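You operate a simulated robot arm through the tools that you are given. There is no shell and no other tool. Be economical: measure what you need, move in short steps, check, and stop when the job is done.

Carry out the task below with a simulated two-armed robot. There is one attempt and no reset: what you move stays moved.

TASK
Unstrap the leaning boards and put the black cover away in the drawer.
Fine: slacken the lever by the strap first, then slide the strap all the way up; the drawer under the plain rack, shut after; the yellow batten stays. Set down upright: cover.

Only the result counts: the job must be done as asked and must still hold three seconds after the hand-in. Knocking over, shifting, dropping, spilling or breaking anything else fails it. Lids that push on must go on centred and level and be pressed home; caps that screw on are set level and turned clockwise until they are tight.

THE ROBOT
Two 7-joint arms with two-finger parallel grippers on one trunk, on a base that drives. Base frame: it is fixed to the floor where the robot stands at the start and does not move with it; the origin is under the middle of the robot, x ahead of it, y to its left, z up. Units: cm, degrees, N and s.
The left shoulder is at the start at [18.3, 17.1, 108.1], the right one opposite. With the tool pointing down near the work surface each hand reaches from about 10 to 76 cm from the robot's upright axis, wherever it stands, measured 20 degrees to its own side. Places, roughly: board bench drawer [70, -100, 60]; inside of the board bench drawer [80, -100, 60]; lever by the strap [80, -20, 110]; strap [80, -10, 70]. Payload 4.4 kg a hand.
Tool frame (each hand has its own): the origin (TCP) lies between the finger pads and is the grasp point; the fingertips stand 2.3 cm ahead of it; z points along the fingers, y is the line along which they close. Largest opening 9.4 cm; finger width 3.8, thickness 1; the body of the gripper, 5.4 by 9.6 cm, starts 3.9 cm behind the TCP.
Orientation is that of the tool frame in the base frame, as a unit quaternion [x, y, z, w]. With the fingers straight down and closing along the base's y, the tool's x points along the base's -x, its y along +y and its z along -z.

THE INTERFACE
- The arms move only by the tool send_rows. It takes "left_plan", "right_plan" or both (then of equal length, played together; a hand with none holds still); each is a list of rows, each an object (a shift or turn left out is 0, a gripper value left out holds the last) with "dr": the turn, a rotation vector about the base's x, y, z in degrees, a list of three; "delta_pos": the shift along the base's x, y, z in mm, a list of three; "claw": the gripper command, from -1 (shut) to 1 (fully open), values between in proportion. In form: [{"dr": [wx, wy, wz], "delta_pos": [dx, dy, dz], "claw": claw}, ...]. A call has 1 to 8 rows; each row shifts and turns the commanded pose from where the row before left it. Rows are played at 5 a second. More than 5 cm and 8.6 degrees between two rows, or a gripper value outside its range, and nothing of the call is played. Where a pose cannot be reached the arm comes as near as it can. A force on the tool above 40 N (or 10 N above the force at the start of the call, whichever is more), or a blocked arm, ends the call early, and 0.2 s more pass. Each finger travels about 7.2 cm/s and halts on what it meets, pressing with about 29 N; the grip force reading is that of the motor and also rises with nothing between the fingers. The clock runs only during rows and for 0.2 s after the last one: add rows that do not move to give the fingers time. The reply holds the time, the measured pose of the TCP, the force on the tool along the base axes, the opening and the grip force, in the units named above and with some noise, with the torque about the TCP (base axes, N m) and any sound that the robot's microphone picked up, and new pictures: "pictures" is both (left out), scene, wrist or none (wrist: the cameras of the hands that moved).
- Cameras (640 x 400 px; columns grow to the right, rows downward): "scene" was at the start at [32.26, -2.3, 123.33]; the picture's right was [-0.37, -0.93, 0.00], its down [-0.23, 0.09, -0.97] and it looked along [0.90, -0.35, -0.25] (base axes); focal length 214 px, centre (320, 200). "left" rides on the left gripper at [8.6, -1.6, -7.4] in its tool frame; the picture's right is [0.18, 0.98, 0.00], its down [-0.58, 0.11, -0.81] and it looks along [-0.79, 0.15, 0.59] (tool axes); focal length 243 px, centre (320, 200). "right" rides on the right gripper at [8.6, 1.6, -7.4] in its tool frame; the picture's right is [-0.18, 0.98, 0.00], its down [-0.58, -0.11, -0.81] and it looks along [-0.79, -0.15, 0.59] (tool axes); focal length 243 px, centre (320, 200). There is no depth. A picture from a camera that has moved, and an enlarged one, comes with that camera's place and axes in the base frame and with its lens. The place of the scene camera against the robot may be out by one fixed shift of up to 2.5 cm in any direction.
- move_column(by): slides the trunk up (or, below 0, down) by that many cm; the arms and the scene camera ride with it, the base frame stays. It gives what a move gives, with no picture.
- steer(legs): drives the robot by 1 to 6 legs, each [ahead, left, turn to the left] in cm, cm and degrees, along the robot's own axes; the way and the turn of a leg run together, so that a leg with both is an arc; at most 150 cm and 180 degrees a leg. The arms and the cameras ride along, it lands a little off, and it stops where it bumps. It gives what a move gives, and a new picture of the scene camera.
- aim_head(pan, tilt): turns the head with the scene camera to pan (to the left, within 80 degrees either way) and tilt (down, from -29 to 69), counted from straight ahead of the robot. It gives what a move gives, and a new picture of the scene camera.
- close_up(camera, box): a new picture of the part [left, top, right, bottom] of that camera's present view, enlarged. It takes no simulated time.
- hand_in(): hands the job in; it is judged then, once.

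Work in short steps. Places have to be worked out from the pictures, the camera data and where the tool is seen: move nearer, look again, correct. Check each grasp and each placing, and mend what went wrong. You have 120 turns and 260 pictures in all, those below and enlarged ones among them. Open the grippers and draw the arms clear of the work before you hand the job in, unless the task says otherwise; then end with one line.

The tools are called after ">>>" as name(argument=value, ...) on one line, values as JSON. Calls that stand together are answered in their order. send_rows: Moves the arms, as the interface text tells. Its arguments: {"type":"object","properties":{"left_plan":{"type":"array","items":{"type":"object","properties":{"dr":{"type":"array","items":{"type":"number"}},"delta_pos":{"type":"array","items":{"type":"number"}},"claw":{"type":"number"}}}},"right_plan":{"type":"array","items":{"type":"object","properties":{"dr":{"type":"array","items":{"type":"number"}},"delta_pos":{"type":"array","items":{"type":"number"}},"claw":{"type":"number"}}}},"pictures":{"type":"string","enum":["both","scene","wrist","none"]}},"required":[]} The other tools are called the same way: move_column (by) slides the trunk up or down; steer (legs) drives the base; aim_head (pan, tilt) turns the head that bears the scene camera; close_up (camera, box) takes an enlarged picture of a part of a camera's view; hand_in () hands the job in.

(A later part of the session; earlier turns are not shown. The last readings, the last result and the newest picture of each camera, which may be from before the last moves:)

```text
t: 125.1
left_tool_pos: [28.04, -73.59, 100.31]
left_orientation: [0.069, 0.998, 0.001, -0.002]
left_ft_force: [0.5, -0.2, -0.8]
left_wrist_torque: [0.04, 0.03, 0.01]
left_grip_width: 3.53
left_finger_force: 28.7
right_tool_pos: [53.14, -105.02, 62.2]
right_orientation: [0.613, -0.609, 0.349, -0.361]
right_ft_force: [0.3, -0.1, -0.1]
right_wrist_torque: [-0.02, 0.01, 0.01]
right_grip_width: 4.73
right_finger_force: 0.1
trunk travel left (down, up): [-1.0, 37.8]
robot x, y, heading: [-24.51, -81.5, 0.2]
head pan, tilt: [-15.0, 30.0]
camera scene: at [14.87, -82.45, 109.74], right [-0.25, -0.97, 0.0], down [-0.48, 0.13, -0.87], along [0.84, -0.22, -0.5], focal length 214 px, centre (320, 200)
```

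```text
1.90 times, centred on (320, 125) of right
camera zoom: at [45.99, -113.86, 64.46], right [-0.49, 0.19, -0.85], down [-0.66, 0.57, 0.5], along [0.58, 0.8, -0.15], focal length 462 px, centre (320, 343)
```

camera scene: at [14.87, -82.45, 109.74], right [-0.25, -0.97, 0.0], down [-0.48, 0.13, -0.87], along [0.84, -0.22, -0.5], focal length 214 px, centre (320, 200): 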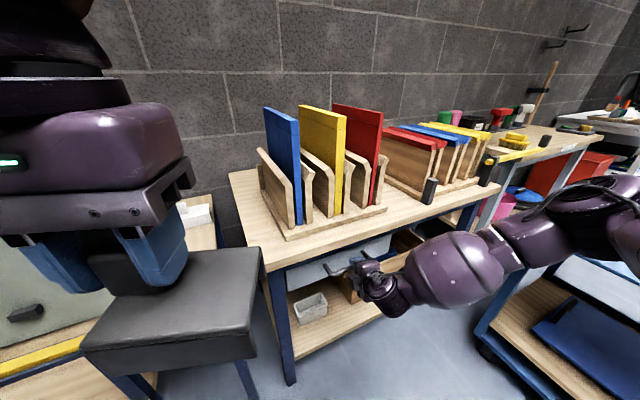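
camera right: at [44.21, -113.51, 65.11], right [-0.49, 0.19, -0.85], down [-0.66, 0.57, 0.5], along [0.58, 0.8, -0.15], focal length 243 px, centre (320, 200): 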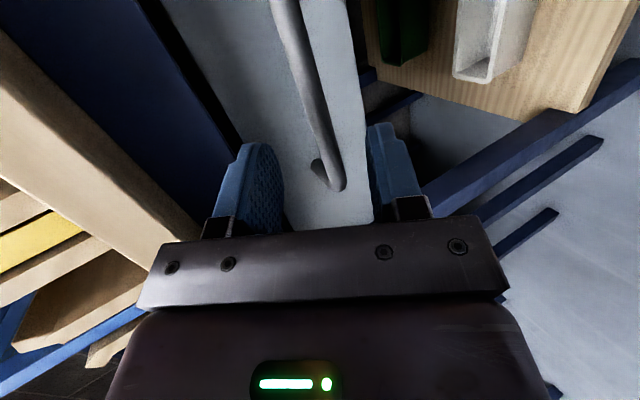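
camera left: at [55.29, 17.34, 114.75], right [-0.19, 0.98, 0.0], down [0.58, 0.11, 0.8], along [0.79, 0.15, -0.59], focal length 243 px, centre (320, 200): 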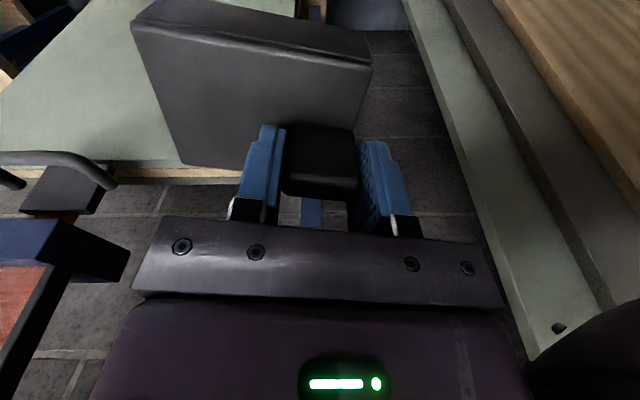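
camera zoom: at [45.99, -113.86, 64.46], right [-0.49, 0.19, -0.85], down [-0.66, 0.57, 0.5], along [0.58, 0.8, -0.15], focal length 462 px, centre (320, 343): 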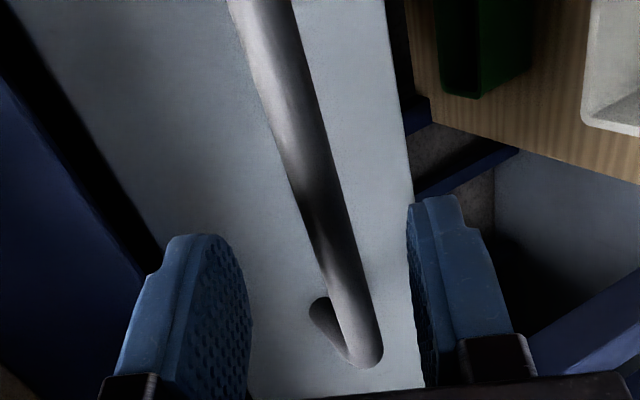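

The bar runs between the fingers. Close the gripper.

>>> send_rows(right_plan=[{"claw": -0.5}, {"claw": -1}, {}, {}], pictures="wrist")

```text
t: 126.1
left_tool_pos: [27.98, -73.56, 100.47]
left_orientation: [0.069, 0.998, -0.001, 0.0]
left_ft_force: [0.0, -0.1, -1.2]
left_wrist_torque: [0.0, -0.01, -0.02]
left_grip_width: 3.55
left_finger_force: 28.3
right_tool_pos: [53.25, -105.05, 62.4]
right_orientation: [0.613, -0.609, 0.35, -0.362]
right_ft_force: [-0.3, 0.2, 0.5]
right_wrist_torque: [0.0, 0.01, -0.03]
right_grip_width: 0.01
right_finger_force: 29.0
trunk travel left (down, up): [-1.0, 37.8]
robot x, y, heading: [-24.5, -81.48, -0.1]
head pan, tilt: [-15.0, 30.0]
camera right: at [45.96, -113.86, 64.53], right [-0.49, 0.19, -0.85], down [-0.66, 0.57, 0.5], along [0.58, 0.8, -0.15], focal length 243 px, centre (320, 200)
```

right: 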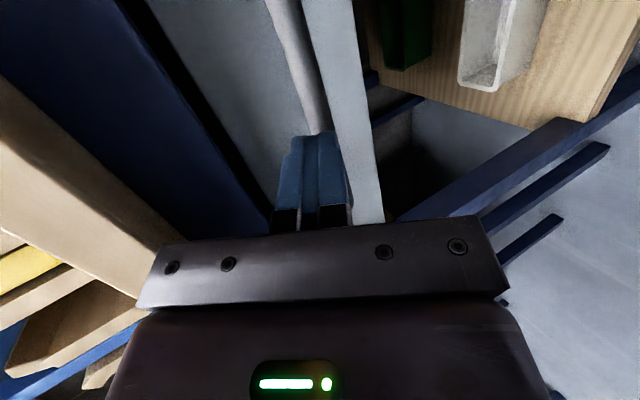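

Missed: the bar is ~2-3 cm farther (≈x 56.3, z 60.4). Reopen, advance 2.5 cm by the base, and drop ~1 cm.

>>> send_rows(right_plan=[{"claw": 0}, {"delta_pos": [-4, 0, -10]}, {}], pictures="none")

>>> steer(legs=[[2.8, 0, 0]])

>>> close_up(camera="right", box=[160, 20, 480, 230])

```text
t: 126.9
left_tool_pos: [28.07, -73.47, 100.36]
left_orientation: [0.069, 0.998, 0.0, 0.0]
left_ft_force: [0.8, 0.3, -1.2]
left_wrist_torque: [0.0, -0.01, 0.03]
left_grip_width: 3.58
left_finger_force: 28.9
right_tool_pos: [52.61, -105.35, 61.65]
right_orientation: [0.614, -0.609, 0.349, -0.362]
right_ft_force: [0.7, 0.2, -0.4]
right_wrist_torque: [0.02, 0.0, -0.03]
right_grip_width: 4.7
right_finger_force: 0.1
right hand out of reach, approached as far as the arm can: row 2
trunk travel left (down, up): [-1.0, 37.8]
robot x, y, heading: [-24.95, -81.16, 0.4]
head pan, tilt: [-15.0, 30.0]
```

```text
t: 127.8
left_tool_pos: [30.82, -73.46, 100.37]
left_orientation: [0.069, 0.998, 0.0, -0.002]
left_ft_force: [0.1, -0.1, -0.8]
left_wrist_torque: [0.01, -0.01, 0.0]
left_grip_width: 3.53
left_finger_force: 29.1
right_tool_pos: [55.46, -105.39, 61.62]
right_orientation: [0.613, -0.61, 0.349, -0.362]
right_ft_force: [0.2, 0.1, 0.1]
right_wrist_torque: [0.01, -0.03, 0.02]
right_grip_width: 4.7
right_finger_force: 0.1
trunk travel left (down, up): [-1.0, 37.8]
robot x, y, heading: [-21.56, -81.58, 0.5]
head pan, tilt: [-15.0, 30.0]
camera scene: at [17.66, -82.44, 109.75], right [-0.25, -0.97, 0.0], down [-0.48, 0.13, -0.87], along [0.84, -0.22, -0.5], focal length 214 px, centre (320, 200)
```

scene: 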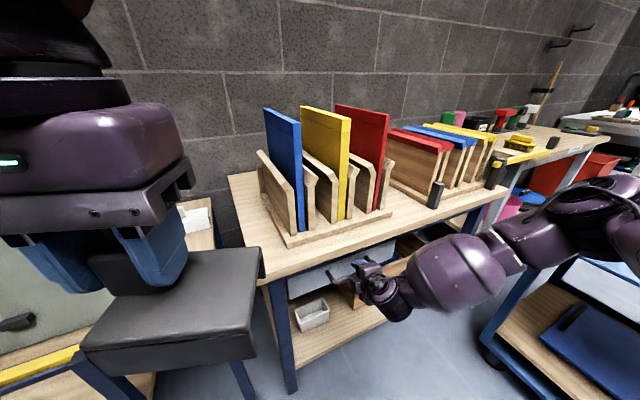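

```text
1.90 times, centred on (320, 125) of right
camera zoom: at [48.19, -114.2, 63.84], right [-0.49, 0.19, -0.85], down [-0.66, 0.57, 0.5], along [0.58, 0.8, -0.15], focal length 462 px, centre (320, 343)
```

zoom: 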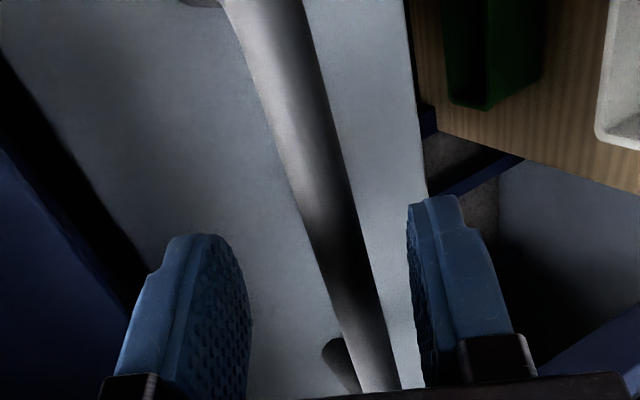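

The bar now projects well inside the finger pads. Close.

>>> send_rows(right_plan=[{"claw": -0.5}, {"claw": -1}, {}, {}], pictures="wrist")

```text
t: 128.8
left_tool_pos: [30.88, -73.54, 100.24]
left_orientation: [0.068, 0.998, 0.001, -0.002]
left_ft_force: [0.8, -0.1, -0.2]
left_wrist_torque: [0.0, 0.02, 0.0]
left_grip_width: 3.59
left_finger_force: 29.1
right_tool_pos: [55.2, -105.38, 61.21]
right_orientation: [0.617, -0.609, 0.347, -0.358]
right_ft_force: [-23.6, 3.1, -25.2]
right_wrist_torque: [-1.75, 0.31, 0.7]
right_grip_width: 1.73
right_finger_force: 45.0
trunk travel left (down, up): [-1.0, 37.8]
robot x, y, heading: [-21.66, -81.64, 0.5]
head pan, tilt: [-15.0, 30.0]
camera right: at [47.92, -114.23, 63.51], right [-0.5, 0.18, -0.85], down [-0.65, 0.56, 0.51], along [0.57, 0.8, -0.16], focal length 243 px, centre (320, 200)
```

right: 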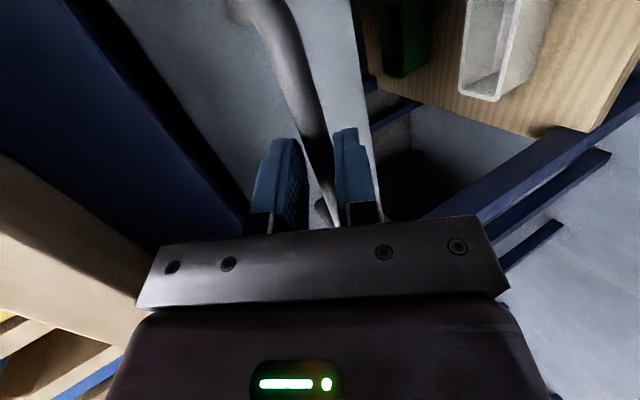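

Bar gripped (1.7 cm). Pull the drawer open by driving straight back 12 cm first.

>>> steer(legs=[[-12, 0, 0]])

```text
t: 130.0
left_tool_pos: [18.82, -73.58, 100.45]
left_orientation: [0.069, 0.998, 0.0, -0.001]
left_ft_force: [-0.5, -0.1, -0.4]
left_wrist_torque: [0.02, -0.03, 0.0]
left_grip_width: 3.51
left_finger_force: 29.5
right_tool_pos: [43.47, -105.45, 61.8]
right_orientation: [0.613, -0.609, 0.35, -0.362]
right_ft_force: [-0.4, -0.4, -0.3]
right_wrist_torque: [0.0, 0.03, 0.01]
right_grip_width: 0.0
right_finger_force: 42.9
trunk travel left (down, up): [-1.0, 37.8]
robot x, y, heading: [-33.36, -81.73, 0.4]
head pan, tilt: [-15.0, 30.0]
camera scene: at [5.62, -82.52, 109.81], right [-0.25, -0.97, 0.0], down [-0.48, 0.13, -0.87], along [0.84, -0.22, -0.5], focal length 214 px, centre (320, 200)
```

scene: 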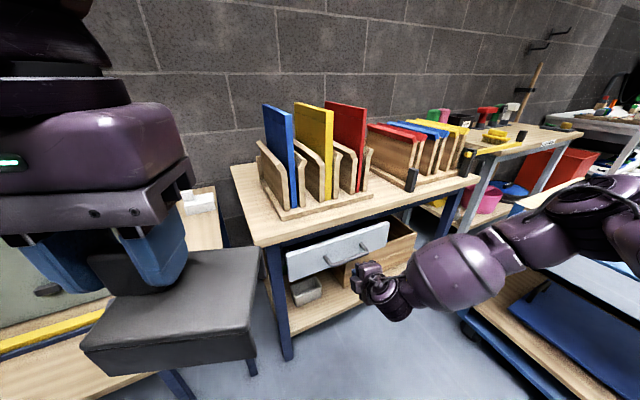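

The grip slipped off, but the drawer seems to have come out a little. Look closer.

>>> close_up(camera="scene", box=[260, 190, 440, 310])

>>> close_up(camera="right", box=[0, 0, 640, 400])

```text
3.33 times, centred on (350, 250) of scene
camera zoom: at [5.62, -82.52, 109.81], right [-0.25, -0.97, 0.0], down [-0.48, 0.13, -0.87], along [0.84, -0.22, -0.5], focal length 715 px, centre (220, 33)
```

zoom: 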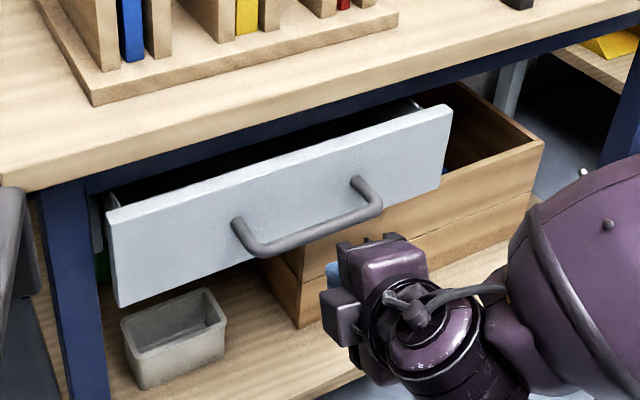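

```text
1.00 times, centred on (320, 200) of right (not enlarged: the box is as wide or as high as the picture)
camera zoom: at [36.24, -114.26, 64.0], right [-0.49, 0.19, -0.85], down [-0.66, 0.57, 0.5], along [0.58, 0.8, -0.15], focal length 243 px, centre (320, 200)
```

zoom: 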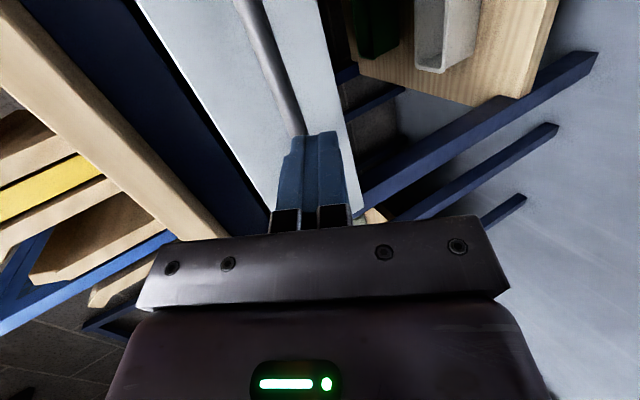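

Drawer is ~5 cm open; bar now at x≈51.2. Regrip deeper: open, lower slightly, drive forward.

>>> send_rows(right_plan=[{"claw": 0}, {"delta_pos": [-10, 3, -12]}, {}], pictures="none")

>>> steer(legs=[[8, 0, 0]])

>>> close_up(camera="right", box=[160, 20, 480, 230])

```text
t: 130.8
left_tool_pos: [18.81, -73.63, 100.4]
left_orientation: [0.068, 0.998, 0.001, 0.0]
left_ft_force: [0.0, 0.4, 0.0]
left_wrist_torque: [0.05, -0.01, 0.01]
left_grip_width: 3.52
left_finger_force: 29.1
right_tool_pos: [42.3, -105.72, 61.17]
right_orientation: [0.613, -0.609, 0.348, -0.363]
right_ft_force: [-0.1, 0.3, 0.0]
right_wrist_torque: [0.02, 0.02, -0.01]
right_grip_width: 4.7
right_finger_force: 0.0
right hand out of reach, approached as far as the arm can: row 2
trunk travel left (down, up): [-1.0, 37.8]
robot x, y, heading: [-34.2, -81.71, 0.2]
head pan, tilt: [-15.0, 30.0]
```

```text
t: 131.9
left_tool_pos: [26.98, -73.61, 100.41]
left_orientation: [0.069, 0.998, 0.001, -0.002]
left_ft_force: [0.4, 0.3, -1.7]
left_wrist_torque: [0.02, 0.0, 0.05]
left_grip_width: 3.53
left_finger_force: 29.0
right_tool_pos: [50.42, -105.66, 61.01]
right_orientation: [0.614, -0.609, 0.348, -0.363]
right_ft_force: [-0.1, -0.6, 0.2]
right_wrist_torque: [0.0, 0.01, 0.0]
right_grip_width: 4.73
right_finger_force: 0.1
trunk travel left (down, up): [-1.0, 37.8]
robot x, y, heading: [-25.69, -81.66, 0.2]
head pan, tilt: [-15.0, 30.0]
camera scene: at [13.69, -82.48, 109.75], right [-0.25, -0.97, 0.0], down [-0.48, 0.13, -0.87], along [0.84, -0.22, -0.5], focal length 214 px, centre (320, 200)
```

scene: 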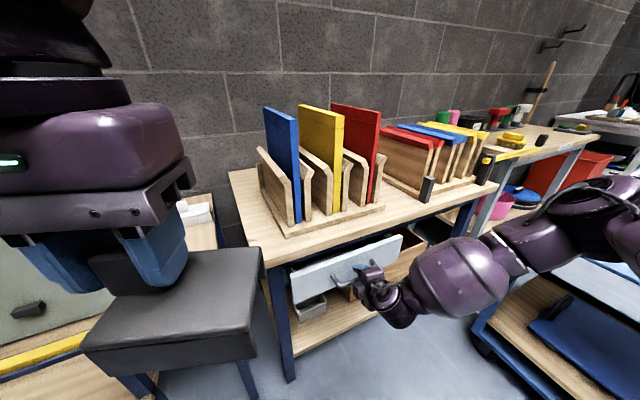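

```text
1.90 times, centred on (320, 125) of right
camera zoom: at [43.07, -114.42, 63.21], right [-0.49, 0.19, -0.85], down [-0.66, 0.56, 0.5], along [0.58, 0.8, -0.15], focal length 462 px, centre (320, 343)
```

zoom: 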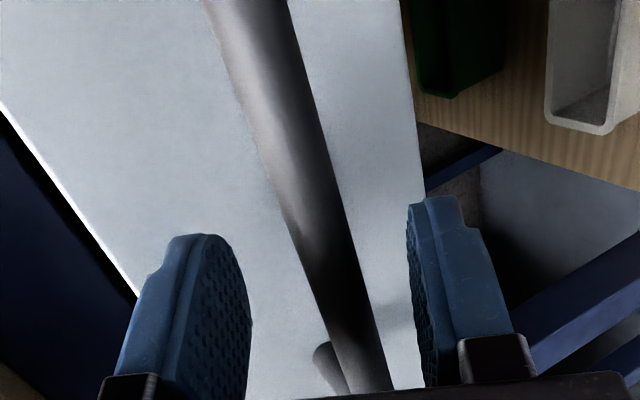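

Very similar to before; go 1.2 cm deeper before closing.

>>> steer(legs=[[1.3, 0, 0]])

>>> send_rows(right_plan=[{"claw": -0.5}, {"claw": -1}, {}, {}], pictures="wrist")

```text
t: 132.6
left_tool_pos: [28.22, -73.53, 100.43]
left_orientation: [0.069, 0.998, 0.0, -0.002]
left_ft_force: [0.1, -0.1, -0.2]
left_wrist_torque: [0.06, 0.0, -0.01]
left_grip_width: 3.54
left_finger_force: 28.8
right_tool_pos: [51.61, -105.48, 61.14]
right_orientation: [0.613, -0.61, 0.348, -0.362]
right_ft_force: [0.9, -0.1, -0.2]
right_wrist_torque: [0.01, -0.01, 0.01]
right_grip_width: 4.68
right_finger_force: 0.1
trunk travel left (down, up): [-1.0, 37.8]
robot x, y, heading: [-24.57, -81.43, 0.1]
head pan, tilt: [-15.0, 30.0]
camera scene: at [14.96, -82.48, 109.76], right [-0.25, -0.97, 0.0], down [-0.48, 0.13, -0.87], along [0.84, -0.22, -0.5], focal length 214 px, centre (320, 200)
```

scene: 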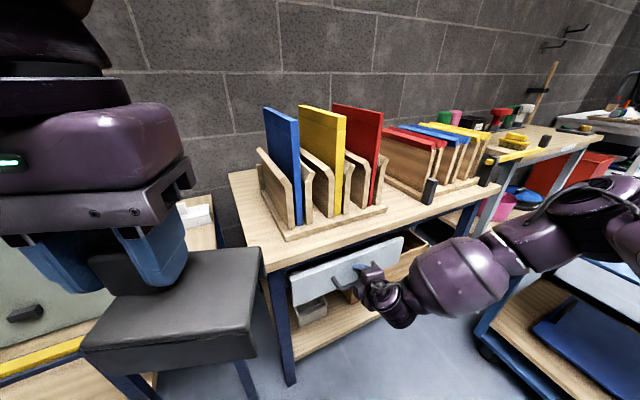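

```text
t: 133.6
left_tool_pos: [28.44, -73.61, 100.09]
left_orientation: [0.069, 0.998, 0.001, -0.004]
left_ft_force: [-0.8, 0.3, -0.6]
left_wrist_torque: [0.05, -0.03, -0.01]
left_grip_width: 3.55
left_finger_force: 28.9
right_tool_pos: [51.58, -105.62, 60.58]
right_orientation: [0.616, -0.61, 0.346, -0.36]
right_ft_force: [-1.7, 3.1, -38.1]
right_wrist_torque: [-1.93, -0.23, 0.55]
right_grip_width: 1.76
right_finger_force: 45.5
trunk travel left (down, up): [-1.0, 37.8]
robot x, y, heading: [-24.53, -81.44, 0.3]
head pan, tilt: [-15.0, 30.0]
camera right: at [44.31, -114.46, 62.79], right [-0.5, 0.19, -0.85], down [-0.65, 0.56, 0.51], along [0.57, 0.8, -0.16], focal length 243 px, centre (320, 200)
```

right: 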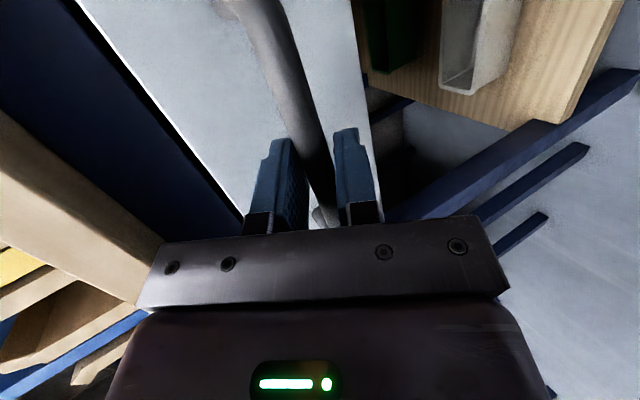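

Gripped again. Pull back with short, slow legs.

>>> steer(legs=[[-2.5, 0, 0], [-2.5, 0, 0], [-2.5, 0, 0], [-2.5, 0, 0], [-2.5, 0, 0], [-2.5, 0, 0]])

```text
t: 134.9
left_tool_pos: [23.69, -73.65, 100.47]
left_orientation: [0.07, 0.998, 0.001, -0.001]
left_ft_force: [-0.8, -0.8, -0.2]
left_wrist_torque: [-0.01, 0.0, 0.02]
left_grip_width: 3.52
left_finger_force: 29.2
right_tool_pos: [46.68, -106.65, 60.63]
right_orientation: [0.616, -0.61, 0.352, -0.353]
right_ft_force: [-1.4, -0.4, -7.6]
right_wrist_torque: [-1.62, -0.12, 1.3]
right_grip_width: 1.71
right_finger_force: 44.3
trunk travel left (down, up): [-1.0, 37.8]
robot x, y, heading: [-28.88, -81.39, 0.0]
head pan, tilt: [-15.0, 30.0]
stopped in leg 2: the force on the tool passed its limit at 51 N (the readings are from after the stop); the commanded pose is now the measured one
camera scene: at [10.34, -82.59, 109.82], right [-0.26, -0.97, 0.0], down [-0.48, 0.13, -0.87], along [0.84, -0.22, -0.5], focal length 214 px, centre (320, 200)
```

scene: 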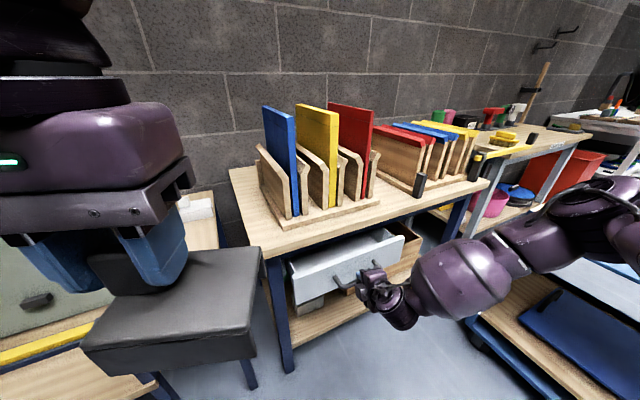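

Good: still gripped and drawer opening (stopped at a force limit). Repeat in small legs.

>>> steer(legs=[[-1.5, 0, 0], [-1.5, 0, 0], [-1.5, 0, 0], [-1.5, 0, 0], [-1.5, 0, 0], [-1.5, 0, 0]])

>>> steer(legs=[[-1.5, 0, 0], [-1.5, 0, 0], [-1.5, 0, 0], [-1.5, 0, 0]])

```text
t: 137.6
left_tool_pos: [14.67, -73.97, 100.41]
left_orientation: [0.07, 0.998, 0.001, -0.002]
left_ft_force: [-0.2, -0.3, -0.9]
left_wrist_torque: [0.0, 0.03, 0.01]
left_grip_width: 3.54
left_finger_force: 28.7
right_tool_pos: [37.88, -106.8, 60.71]
right_orientation: [0.613, -0.612, 0.354, -0.354]
right_ft_force: [5.2, -30.9, -3.8]
right_wrist_torque: [-1.8, -0.37, 0.42]
right_grip_width: 1.71
right_finger_force: 45.1
trunk travel left (down, up): [-1.0, 37.8]
robot x, y, heading: [-38.26, -81.09, 0.4]
head pan, tilt: [-15.0, 30.0]
camera scene: at [1.37, -82.78, 109.75], right [-0.26, -0.97, 0.0], down [-0.48, 0.13, -0.87], along [0.84, -0.22, -0.5], focal length 214 px, centre (320, 200)
```

scene: 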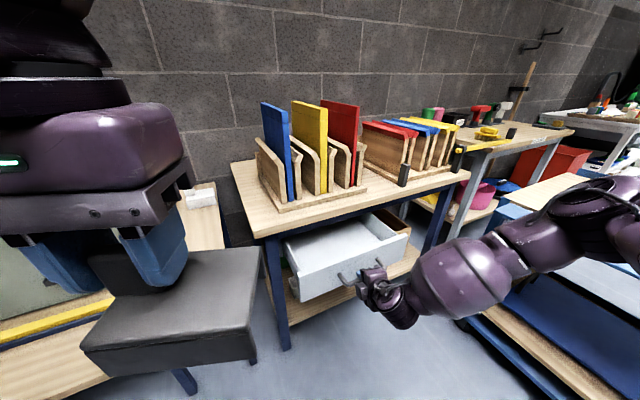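

```text
t: 139.4
left_tool_pos: [8.66, -73.78, 100.44]
left_orientation: [0.07, 0.998, 0.001, -0.002]
left_ft_force: [0.8, -0.5, -1.4]
left_wrist_torque: [0.04, 0.0, 0.0]
left_grip_width: 3.55
left_finger_force: 29.3
right_tool_pos: [31.93, -107.08, 60.61]
right_orientation: [-0.611, 0.613, -0.355, 0.353]
right_ft_force: [5.8, -30.2, -3.5]
right_wrist_torque: [-1.83, -0.39, 0.41]
right_grip_width: 1.75
right_finger_force: 45.5
trunk travel left (down, up): [-1.0, 37.8]
robot x, y, heading: [-44.22, -81.48, 0.6]
head pan, tilt: [-15.0, 30.0]
camera scene: at [-4.59, -82.8, 109.75], right [-0.26, -0.97, 0.0], down [-0.48, 0.13, -0.87], along [0.84, -0.22, -0.5], focal length 214 px, centre (320, 200)
```

scene: 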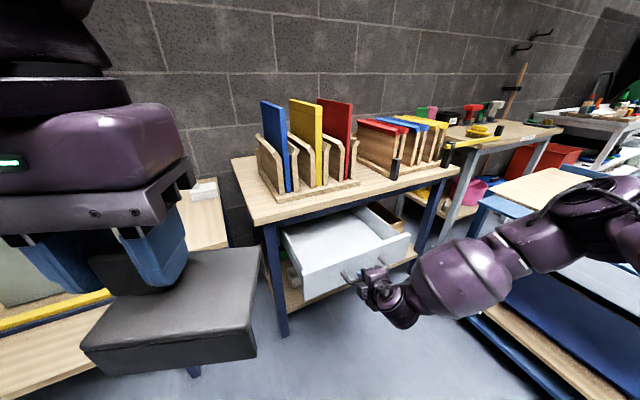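

Drawer is ~23 cm open. Release the handle and withdraw along the tool axis.

>>> send_rows(right_plan=[{"claw": 0.3}, {}, {"delta_pos": [-22, -2, 13]}, {"delta_pos": [-26, -5, 15]}, {"delta_pos": [-30, -20, 10]}, {}], pictures="both")

```text
t: 140.8
left_tool_pos: [8.69, -73.76, 100.36]
left_orientation: [0.069, 0.998, 0.0, -0.001]
left_ft_force: [0.1, -0.1, -1.2]
left_wrist_torque: [0.02, 0.02, 0.04]
left_grip_width: 3.54
left_finger_force: 29.5
right_tool_pos: [24.09, -109.81, 64.62]
right_orientation: [-0.612, 0.613, -0.356, 0.351]
right_ft_force: [-0.4, 0.1, -0.2]
right_wrist_torque: [0.04, 0.0, 0.01]
right_grip_width: 6.11
right_finger_force: 0.1
trunk travel left (down, up): [-1.0, 37.8]
robot x, y, heading: [-44.21, -81.56, -0.0]
head pan, tilt: [-15.0, 30.0]
camera scene: at [-4.63, -82.65, 109.77], right [-0.26, -0.97, 0.0], down [-0.48, 0.13, -0.87], along [0.84, -0.22, -0.5], focal length 214 px, centre (320, 200)
camera right: at [16.68, -118.38, 66.85], right [-0.49, 0.18, -0.85], down [-0.64, 0.59, 0.49], along [0.59, 0.79, -0.17], focal length 243 px, centre (320, 200)
```

scene: 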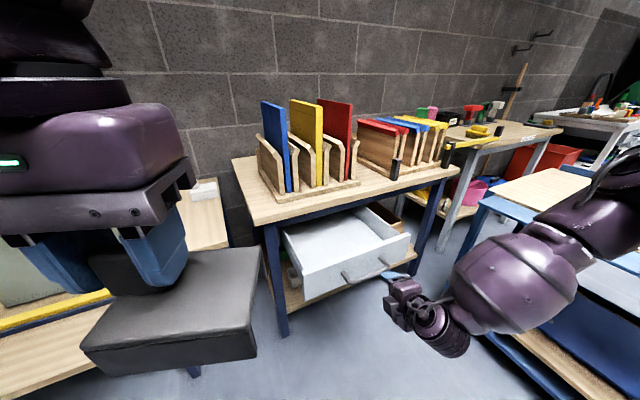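
right: 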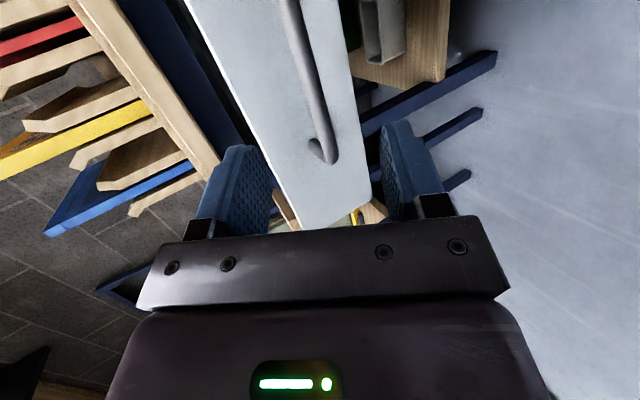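

Now clear the right hand: raise it and bring the tool back toward vertical so it stays away from drawer and cart.

>>> send_rows(right_plan=[{"dr": [0, 7, 0], "delta_pos": [-10, 0, 35]}, {"dr": [0, 7, 0], "delta_pos": [-10, 0, 40]}, {"dr": [0, 7, 0], "delta_pos": [-10, 0, 40]}, {"dr": [0, 7, 0], "delta_pos": [0, 0, 45]}, {"dr": [0, 7, 0], "delta_pos": [0, 0, 45]}, {"dr": [0, 7, 0], "delta_pos": [0, 0, 45]}, {"dr": [0, 7, 0], "delta_pos": [0, 0, 40]}, {"dr": [0, 7, 0], "delta_pos": [0, 0, 20]}], pictures="none")

>>> aim_head(pan=-35, tilt=40)

```text
t: 142.6
left_tool_pos: [8.58, -73.75, 100.41]
left_orientation: [0.07, 0.998, 0.0, -0.002]
left_ft_force: [-0.6, 0.2, -0.2]
left_wrist_torque: [-0.02, 0.0, -0.01]
left_grip_width: 3.55
left_finger_force: 29.1
right_tool_pos: [21.13, -109.82, 95.56]
right_orientation: [0.708, -0.705, 0.027, -0.022]
right_ft_force: [0.0, -0.9, -0.3]
right_wrist_torque: [0.0, 0.02, 0.02]
right_grip_width: 6.08
right_finger_force: 0.2
trunk travel left (down, up): [-1.0, 37.8]
robot x, y, heading: [-43.82, -81.95, 0.2]
head pan, tilt: [-15.0, 30.0]
```

```text
t: 143.5
left_tool_pos: [8.61, -73.74, 100.38]
left_orientation: [0.07, 0.998, 0.001, -0.003]
left_ft_force: [0.4, -0.9, -1.4]
left_wrist_torque: [0.03, 0.0, -0.01]
left_grip_width: 3.55
left_finger_force: 29.2
right_tool_pos: [21.19, -109.74, 95.5]
right_orientation: [0.707, -0.706, 0.028, -0.024]
right_ft_force: [0.1, 0.2, 0.5]
right_wrist_torque: [-0.03, -0.01, 0.0]
right_grip_width: 6.12
right_finger_force: 0.1
trunk travel left (down, up): [-1.0, 37.8]
robot x, y, heading: [-43.87, -81.09, 0.1]
head pan, tilt: [-35.0, 40.0]
camera scene: at [-6.41, -85.19, 108.25], right [-0.57, -0.82, 0.0], down [-0.53, 0.37, -0.77], along [0.63, -0.44, -0.64], focal length 214 px, centre (320, 200)
```

scene: 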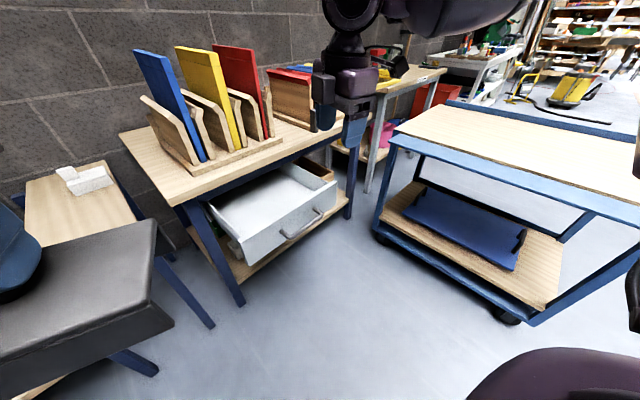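

Clear view: the cart is well away (y<-160). Shift the base right 15 cm, then forward 26 cm.

>>> steer(legs=[[0, -15, 0], [25, 0, 0]])

>>> aim_head(pan=-10, tilt=50)

```text
t: 146.8
left_tool_pos: [33.47, -88.83, 100.49]
left_orientation: [0.07, 0.998, 0.001, -0.002]
left_ft_force: [0.2, 0.2, -0.6]
left_wrist_torque: [0.01, 0.01, 0.0]
left_grip_width: 3.53
left_finger_force: 29.0
right_tool_pos: [45.94, -124.81, 95.52]
right_orientation: [0.708, -0.706, 0.028, -0.023]
right_ft_force: [-0.5, -0.1, -0.2]
right_wrist_torque: [-0.01, 0.03, 0.0]
right_grip_width: 6.1
right_finger_force: 0.2
trunk travel left (down, up): [-1.0, 37.8]
robot x, y, heading: [-19.52, -96.69, -0.1]
head pan, tilt: [-35.0, 40.0]
camera scene: at [18.43, -100.27, 108.23], right [-0.57, -0.82, 0.0], down [-0.53, 0.37, -0.77], along [0.63, -0.44, -0.64], focal length 214 px, centre (320, 200)
```

scene: 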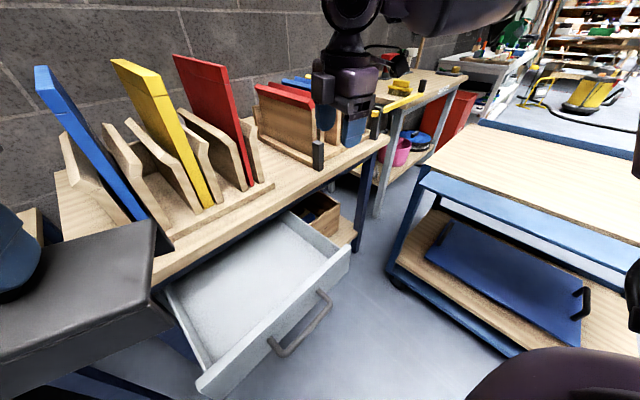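

```text
t: 147.7
left_tool_pos: [33.46, -88.73, 100.49]
left_orientation: [0.07, 0.998, 0.001, -0.002]
left_ft_force: [-0.8, -0.2, -0.4]
left_wrist_torque: [0.03, -0.02, 0.01]
left_grip_width: 3.54
left_finger_force: 29.2
right_tool_pos: [45.95, -124.81, 95.57]
right_orientation: [0.707, -0.706, 0.029, -0.023]
right_ft_force: [0.4, -0.1, -0.8]
right_wrist_torque: [0.0, 0.0, 0.0]
right_grip_width: 6.14
right_finger_force: 0.1
trunk travel left (down, up): [-1.0, 37.8]
robot x, y, heading: [-19.59, -96.65, 0.4]
head pan, tilt: [-10.0, 50.0]
camera scene: at [18.99, -96.73, 106.83], right [-0.17, -0.99, 0.0], down [-0.75, 0.13, -0.64], along [0.63, -0.11, -0.77], focal length 214 px, centre (320, 200)
```

scene: 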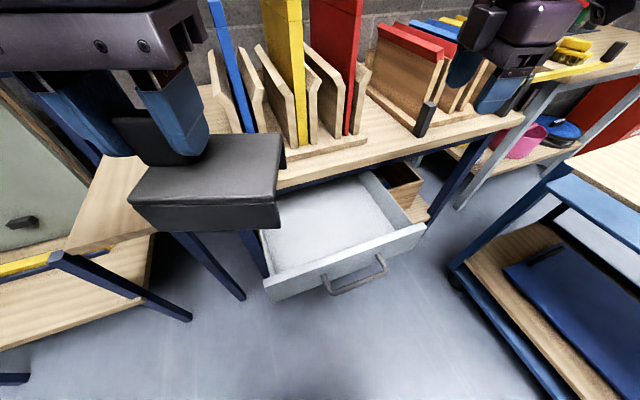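

Drawer is empty and open ~17 cm beyond the bench edge. Move the left hand with the cover over it: TCP ≈[45.5,-99,80], removing the 8° yaw.

>>> send_rows(left_plan=[{"dr": [0, 0, 1.4], "delta_pos": [20, -17, 0]}, {"dr": [0, 0, 1.4], "delta_pos": [20, -17, -20]}, {"dr": [0, 0, 1.4], "delta_pos": [20, -17, -40]}, {"dr": [0, 0, 1.4], "delta_pos": [20, -17, -40]}, {"dr": [0, 0, 1.4], "delta_pos": [20, -17, -40]}, {"dr": [0, 0, 1], "delta_pos": [20, -17, -40]}, {}], pictures="both")

```text
t: 149.3
left_tool_pos: [45.34, -99.02, 82.33]
left_orientation: [0.0, 1.0, 0.001, -0.001]
left_ft_force: [1.0, 0.0, -0.7]
left_wrist_torque: [0.0, 0.01, 0.0]
left_grip_width: 3.52
left_finger_force: 29.2
right_tool_pos: [45.97, -124.83, 95.59]
right_orientation: [0.707, -0.706, 0.028, -0.024]
right_ft_force: [0.3, 0.4, 0.3]
right_wrist_torque: [-0.03, -0.01, 0.0]
right_grip_width: 6.1
right_finger_force: 0.1
trunk travel left (down, up): [-1.0, 37.8]
robot x, y, heading: [-19.34, -96.31, 0.2]
head pan, tilt: [-10.0, 50.0]
camera scene: at [18.95, -96.72, 106.85], right [-0.17, -0.99, 0.0], down [-0.75, 0.13, -0.64], along [0.63, -0.11, -0.77], focal length 214 px, centre (320, 200)
camera left: at [36.76, -100.88, 89.75], right [-0.18, 0.98, 0.0], down [0.58, 0.11, 0.81], along [0.79, 0.15, -0.59], focal length 243 px, centre (320, 200)
```

scene: 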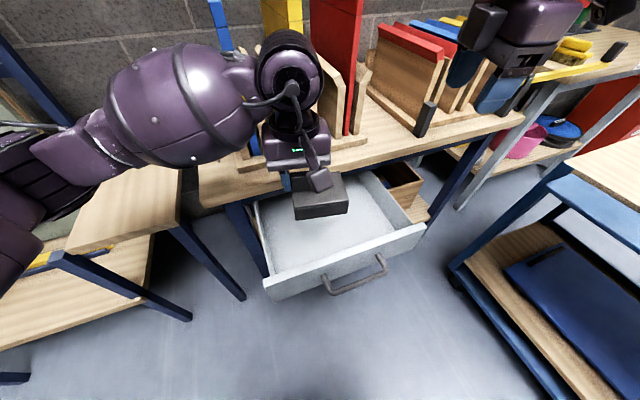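
left: 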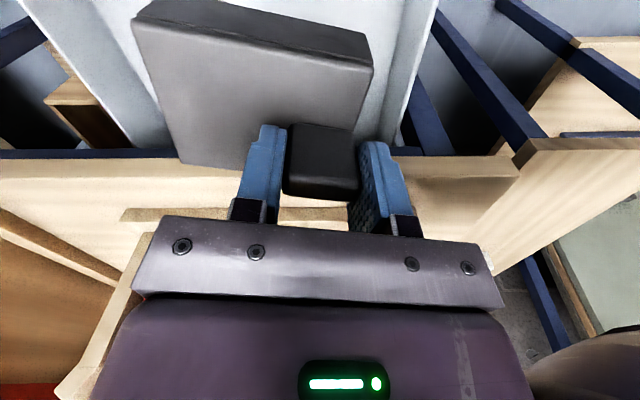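

Cover hovers within the drawer opening. Shift 0.5 cm toward me and lower to z≈68.

>>> send_rows(left_plan=[{"delta_pos": [-5, -5, -35]}, {"delta_pos": [0, -5, -35]}, {"delta_pos": [0, 0, -35]}, {"delta_pos": [0, 0, -35]}, {}], pictures="both")

>>> close_up(camera="scene", box=[230, 140, 430, 300])

```text
t: 150.5
left_tool_pos: [44.93, -99.98, 68.5]
left_orientation: [0.0, 1.0, 0.001, -0.001]
left_ft_force: [-0.1, 0.0, -0.4]
left_wrist_torque: [0.02, -0.03, 0.03]
left_grip_width: 3.54
left_finger_force: 29.1
right_tool_pos: [45.91, -124.92, 95.51]
right_orientation: [0.708, -0.706, 0.027, -0.023]
right_ft_force: [-0.2, -0.4, 0.1]
right_wrist_torque: [0.0, 0.0, -0.01]
right_grip_width: 6.13
right_finger_force: 0.1
trunk travel left (down, up): [-1.0, 37.8]
robot x, y, heading: [-19.18, -96.52, 0.3]
head pan, tilt: [-10.0, 50.0]
camera scene: at [18.97, -96.72, 106.84], right [-0.17, -0.99, 0.0], down [-0.75, 0.13, -0.64], along [0.63, -0.11, -0.77], focal length 214 px, centre (320, 200)
camera left: at [36.18, -101.84, 75.81], right [-0.18, 0.98, 0.0], down [0.58, 0.11, 0.81], along [0.79, 0.15, -0.59], focal length 243 px, centre (320, 200)
```

scene: 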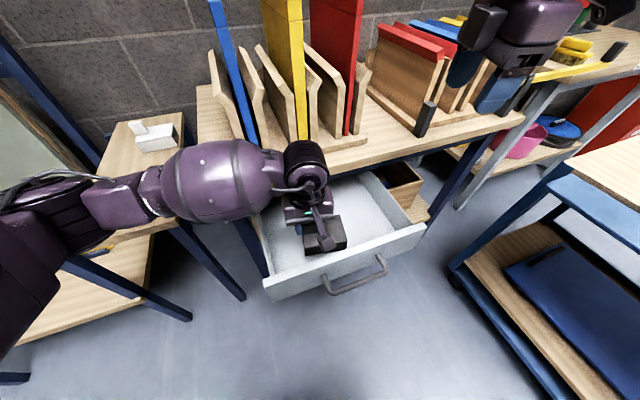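
left: 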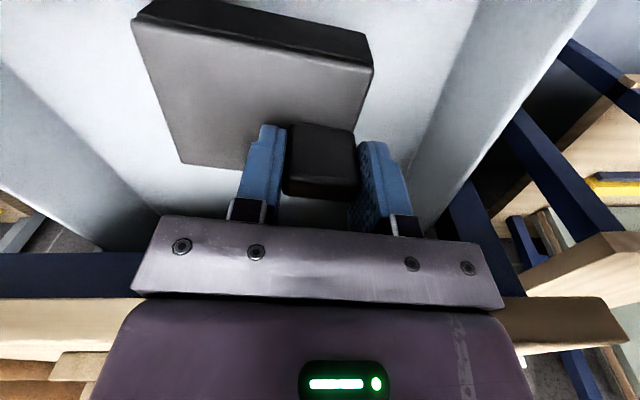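

```text
2.50 times, centred on (330, 220) of scene
camera zoom: at [18.97, -96.72, 106.84], right [-0.17, -0.99, 0.0], down [-0.75, 0.13, -0.64], along [0.63, -0.11, -0.77], focal length 536 px, centre (295, 150)
```

zoom: 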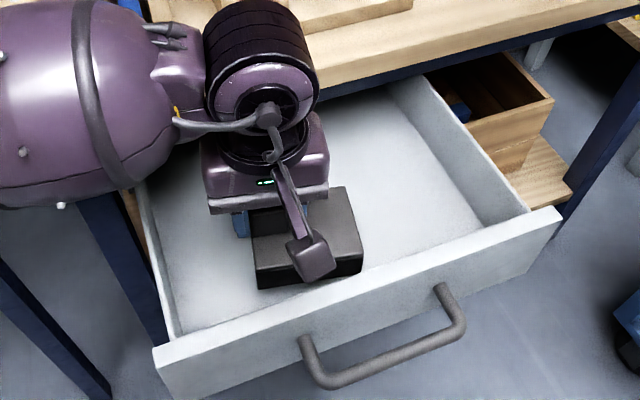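

Cover is inside the drawer outline. Lower slowly, watching for contact.

>>> send_rows(left_plan=[{"delta_pos": [0, 0, -10]}, {"delta_pos": [0, 0, -10]}, {"delta_pos": [0, 0, -8]}, {"delta_pos": [0, 0, -6]}, {}], pictures="wrist")

```text
t: 151.7
left_tool_pos: [44.87, -100.04, 65.08]
left_orientation: [0.0, 1.0, 0.0, -0.002]
left_ft_force: [-0.3, 0.0, -0.6]
left_wrist_torque: [0.06, 0.0, -0.02]
left_grip_width: 3.51
left_finger_force: 28.9
right_tool_pos: [45.97, -124.81, 95.61]
right_orientation: [0.707, -0.706, 0.028, -0.023]
right_ft_force: [-0.3, -0.7, 0.2]
right_wrist_torque: [0.0, 0.01, 0.0]
right_grip_width: 6.12
right_finger_force: 0.1
trunk travel left (down, up): [-1.0, 37.8]
robot x, y, heading: [-19.34, -96.73, 0.2]
head pan, tilt: [-10.0, 50.0]
camera left: at [36.21, -101.9, 72.45], right [-0.18, 0.98, 0.0], down [0.58, 0.11, 0.8], along [0.79, 0.15, -0.59], focal length 243 px, centre (320, 200)
```

left: 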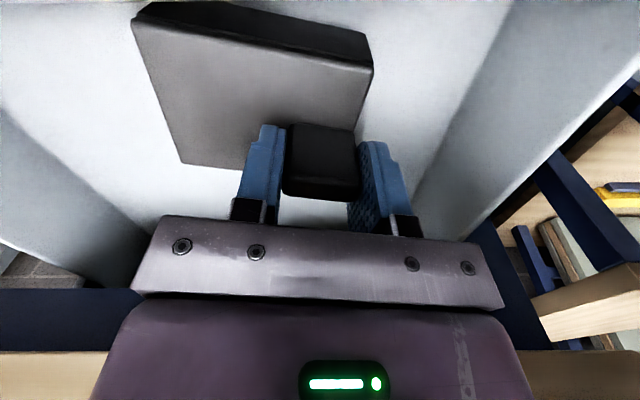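

>>> send_rows(left_plan=[{"delta_pos": [0, 0, -5]}, {"delta_pos": [0, 0, -5]}, {"delta_pos": [0, 0, -5]}, {"delta_pos": [0, 0, -4]}, {}], pictures="none")

>>> close_up(camera="scene", box=[250, 170, 410, 300])

```text
t: 152.9
left_tool_pos: [44.92, -99.98, 63.41]
left_orientation: [0.0, 1.0, -0.001, 0.001]
left_ft_force: [-0.6, 2.8, 21.6]
left_wrist_torque: [0.07, 0.23, -0.02]
left_grip_width: 3.56
left_finger_force: 29.0
right_tool_pos: [45.91, -124.83, 95.72]
right_orientation: [0.707, -0.706, 0.029, -0.023]
right_ft_force: [0.0, -0.3, -0.4]
right_wrist_torque: [-0.01, 0.03, 0.0]
right_grip_width: 6.1
right_finger_force: 0.1
trunk travel left (down, up): [-1.0, 37.8]
robot x, y, heading: [-19.37, -96.48, -0.0]
head pan, tilt: [-10.0, 50.0]
```

```text
3.08 times, centred on (330, 235) of scene
camera zoom: at [18.84, -96.7, 106.92], right [-0.17, -0.99, 0.0], down [-0.75, 0.13, -0.64], along [0.63, -0.11, -0.77], focal length 660 px, centre (289, 92)
```

zoom: 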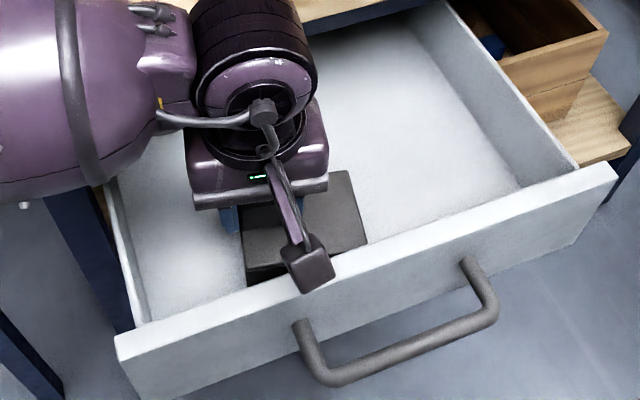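

Contact (21 N up) at the predicted height. Ease off 2 mm, open, and lift straight up.

>>> send_rows(left_plan=[{"delta_pos": [0, 0, 2]}, {"claw": -0.1}, {"claw": 0.1}, {}, {"delta_pos": [0, 0, 15]}, {"delta_pos": [0, 0, 35]}, {"delta_pos": [0, 0, 45]}, {}], pictures="both")

>>> close_up(camera="left", box=[160, 0, 460, 215])

```text
t: 154.7
left_tool_pos: [44.97, -100.06, 72.7]
left_orientation: [-0.001, 1.0, 0.0, -0.002]
left_ft_force: [0.0, 0.0, -0.2]
left_wrist_torque: [0.0, -0.01, 0.03]
left_grip_width: 5.17
left_finger_force: 0.1
right_tool_pos: [45.95, -124.77, 95.48]
right_orientation: [0.707, -0.706, 0.027, -0.023]
right_ft_force: [-0.1, 0.1, -1.0]
right_wrist_torque: [-0.03, 0.01, -0.02]
right_grip_width: 6.1
right_finger_force: 0.0
trunk travel left (down, up): [-1.0, 37.8]
robot x, y, heading: [-19.44, -96.55, -0.1]
head pan, tilt: [-10.0, 50.0]
camera scene: at [19.01, -96.72, 106.81], right [-0.17, -0.99, 0.0], down [-0.76, 0.13, -0.64], along [0.63, -0.11, -0.77], focal length 214 px, centre (320, 200)
camera left: at [36.23, -101.94, 80.13], right [-0.18, 0.98, 0.0], down [0.58, 0.11, 0.8], along [0.79, 0.15, -0.59], focal length 243 px, centre (320, 200)
```

scene: 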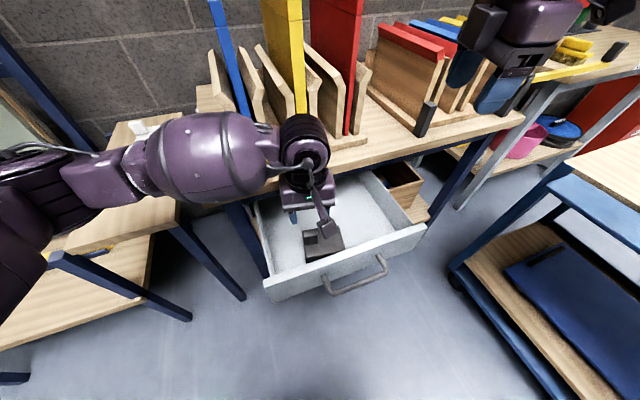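
left: 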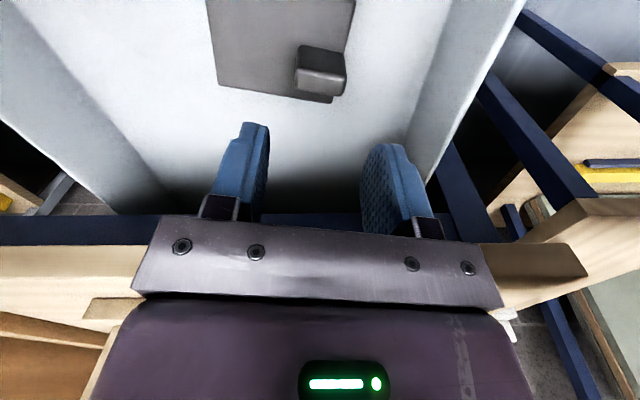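

```text
1.86 times, centred on (310, 108) of left
camera zoom: at [36.23, -101.94, 80.13], right [-0.18, 0.98, 0.0], down [0.58, 0.11, 0.8], along [0.79, 0.15, -0.59], focal length 451 px, centre (339, 372)
```

zoom: 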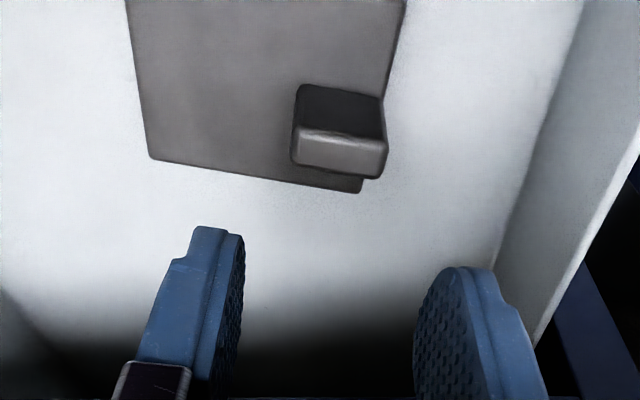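

Cover stands upright and free in the drawer. Raise the left hand clear and pull it back to its side.

>>> send_rows(left_plan=[{"delta_pos": [0, 0, 45]}, {"delta_pos": [0, 0, 45]}, {"delta_pos": [0, 10, 45]}, {"delta_pos": [-20, 35, 20]}, {"delta_pos": [-20, 40, 0]}, {"delta_pos": [-30, 35, 0]}, {"delta_pos": [-30, 30, 0]}, {}], pictures="scene")

>>> close_up(camera="scene", box=[250, 150, 430, 300])

```text
t: 156.5
left_tool_pos: [34.78, -85.0, 88.24]
left_orientation: [0.0, 1.0, 0.001, -0.002]
left_ft_force: [-0.5, -0.5, 0.1]
left_wrist_torque: [-0.01, 0.0, -0.01]
left_grip_width: 5.15
left_finger_force: 0.1
right_tool_pos: [45.87, -124.84, 95.52]
right_orientation: [0.707, -0.706, 0.029, -0.023]
right_ft_force: [0.1, -0.2, 0.2]
right_wrist_torque: [0.01, 0.02, 0.01]
right_grip_width: 6.11
right_finger_force: 0.2
trunk travel left (down, up): [-1.0, 37.8]
robot x, y, heading: [-19.3, -96.66, 0.3]
head pan, tilt: [-10.0, 50.0]
camera scene: at [18.99, -96.74, 106.83], right [-0.17, -0.99, 0.0], down [-0.75, 0.13, -0.64], along [0.63, -0.11, -0.77], focal length 214 px, centre (320, 200)
```

scene: 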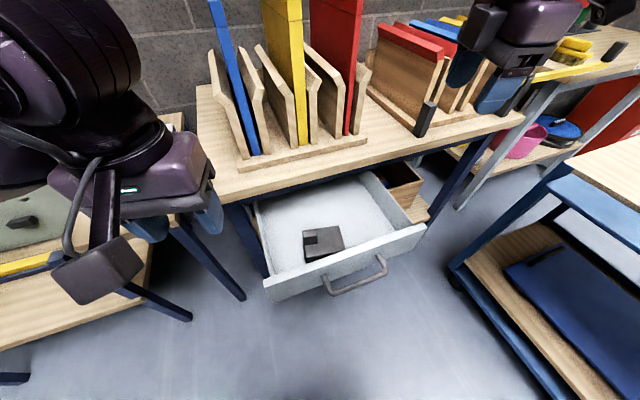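

```text
2.67 times, centred on (340, 225) of scene
camera zoom: at [18.99, -96.74, 106.83], right [-0.17, -0.99, 0.0], down [-0.75, 0.13, -0.64], along [0.63, -0.11, -0.77], focal length 572 px, centre (267, 133)
```

zoom: 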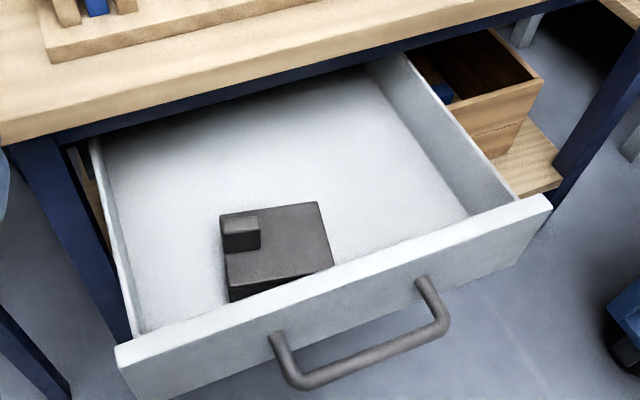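

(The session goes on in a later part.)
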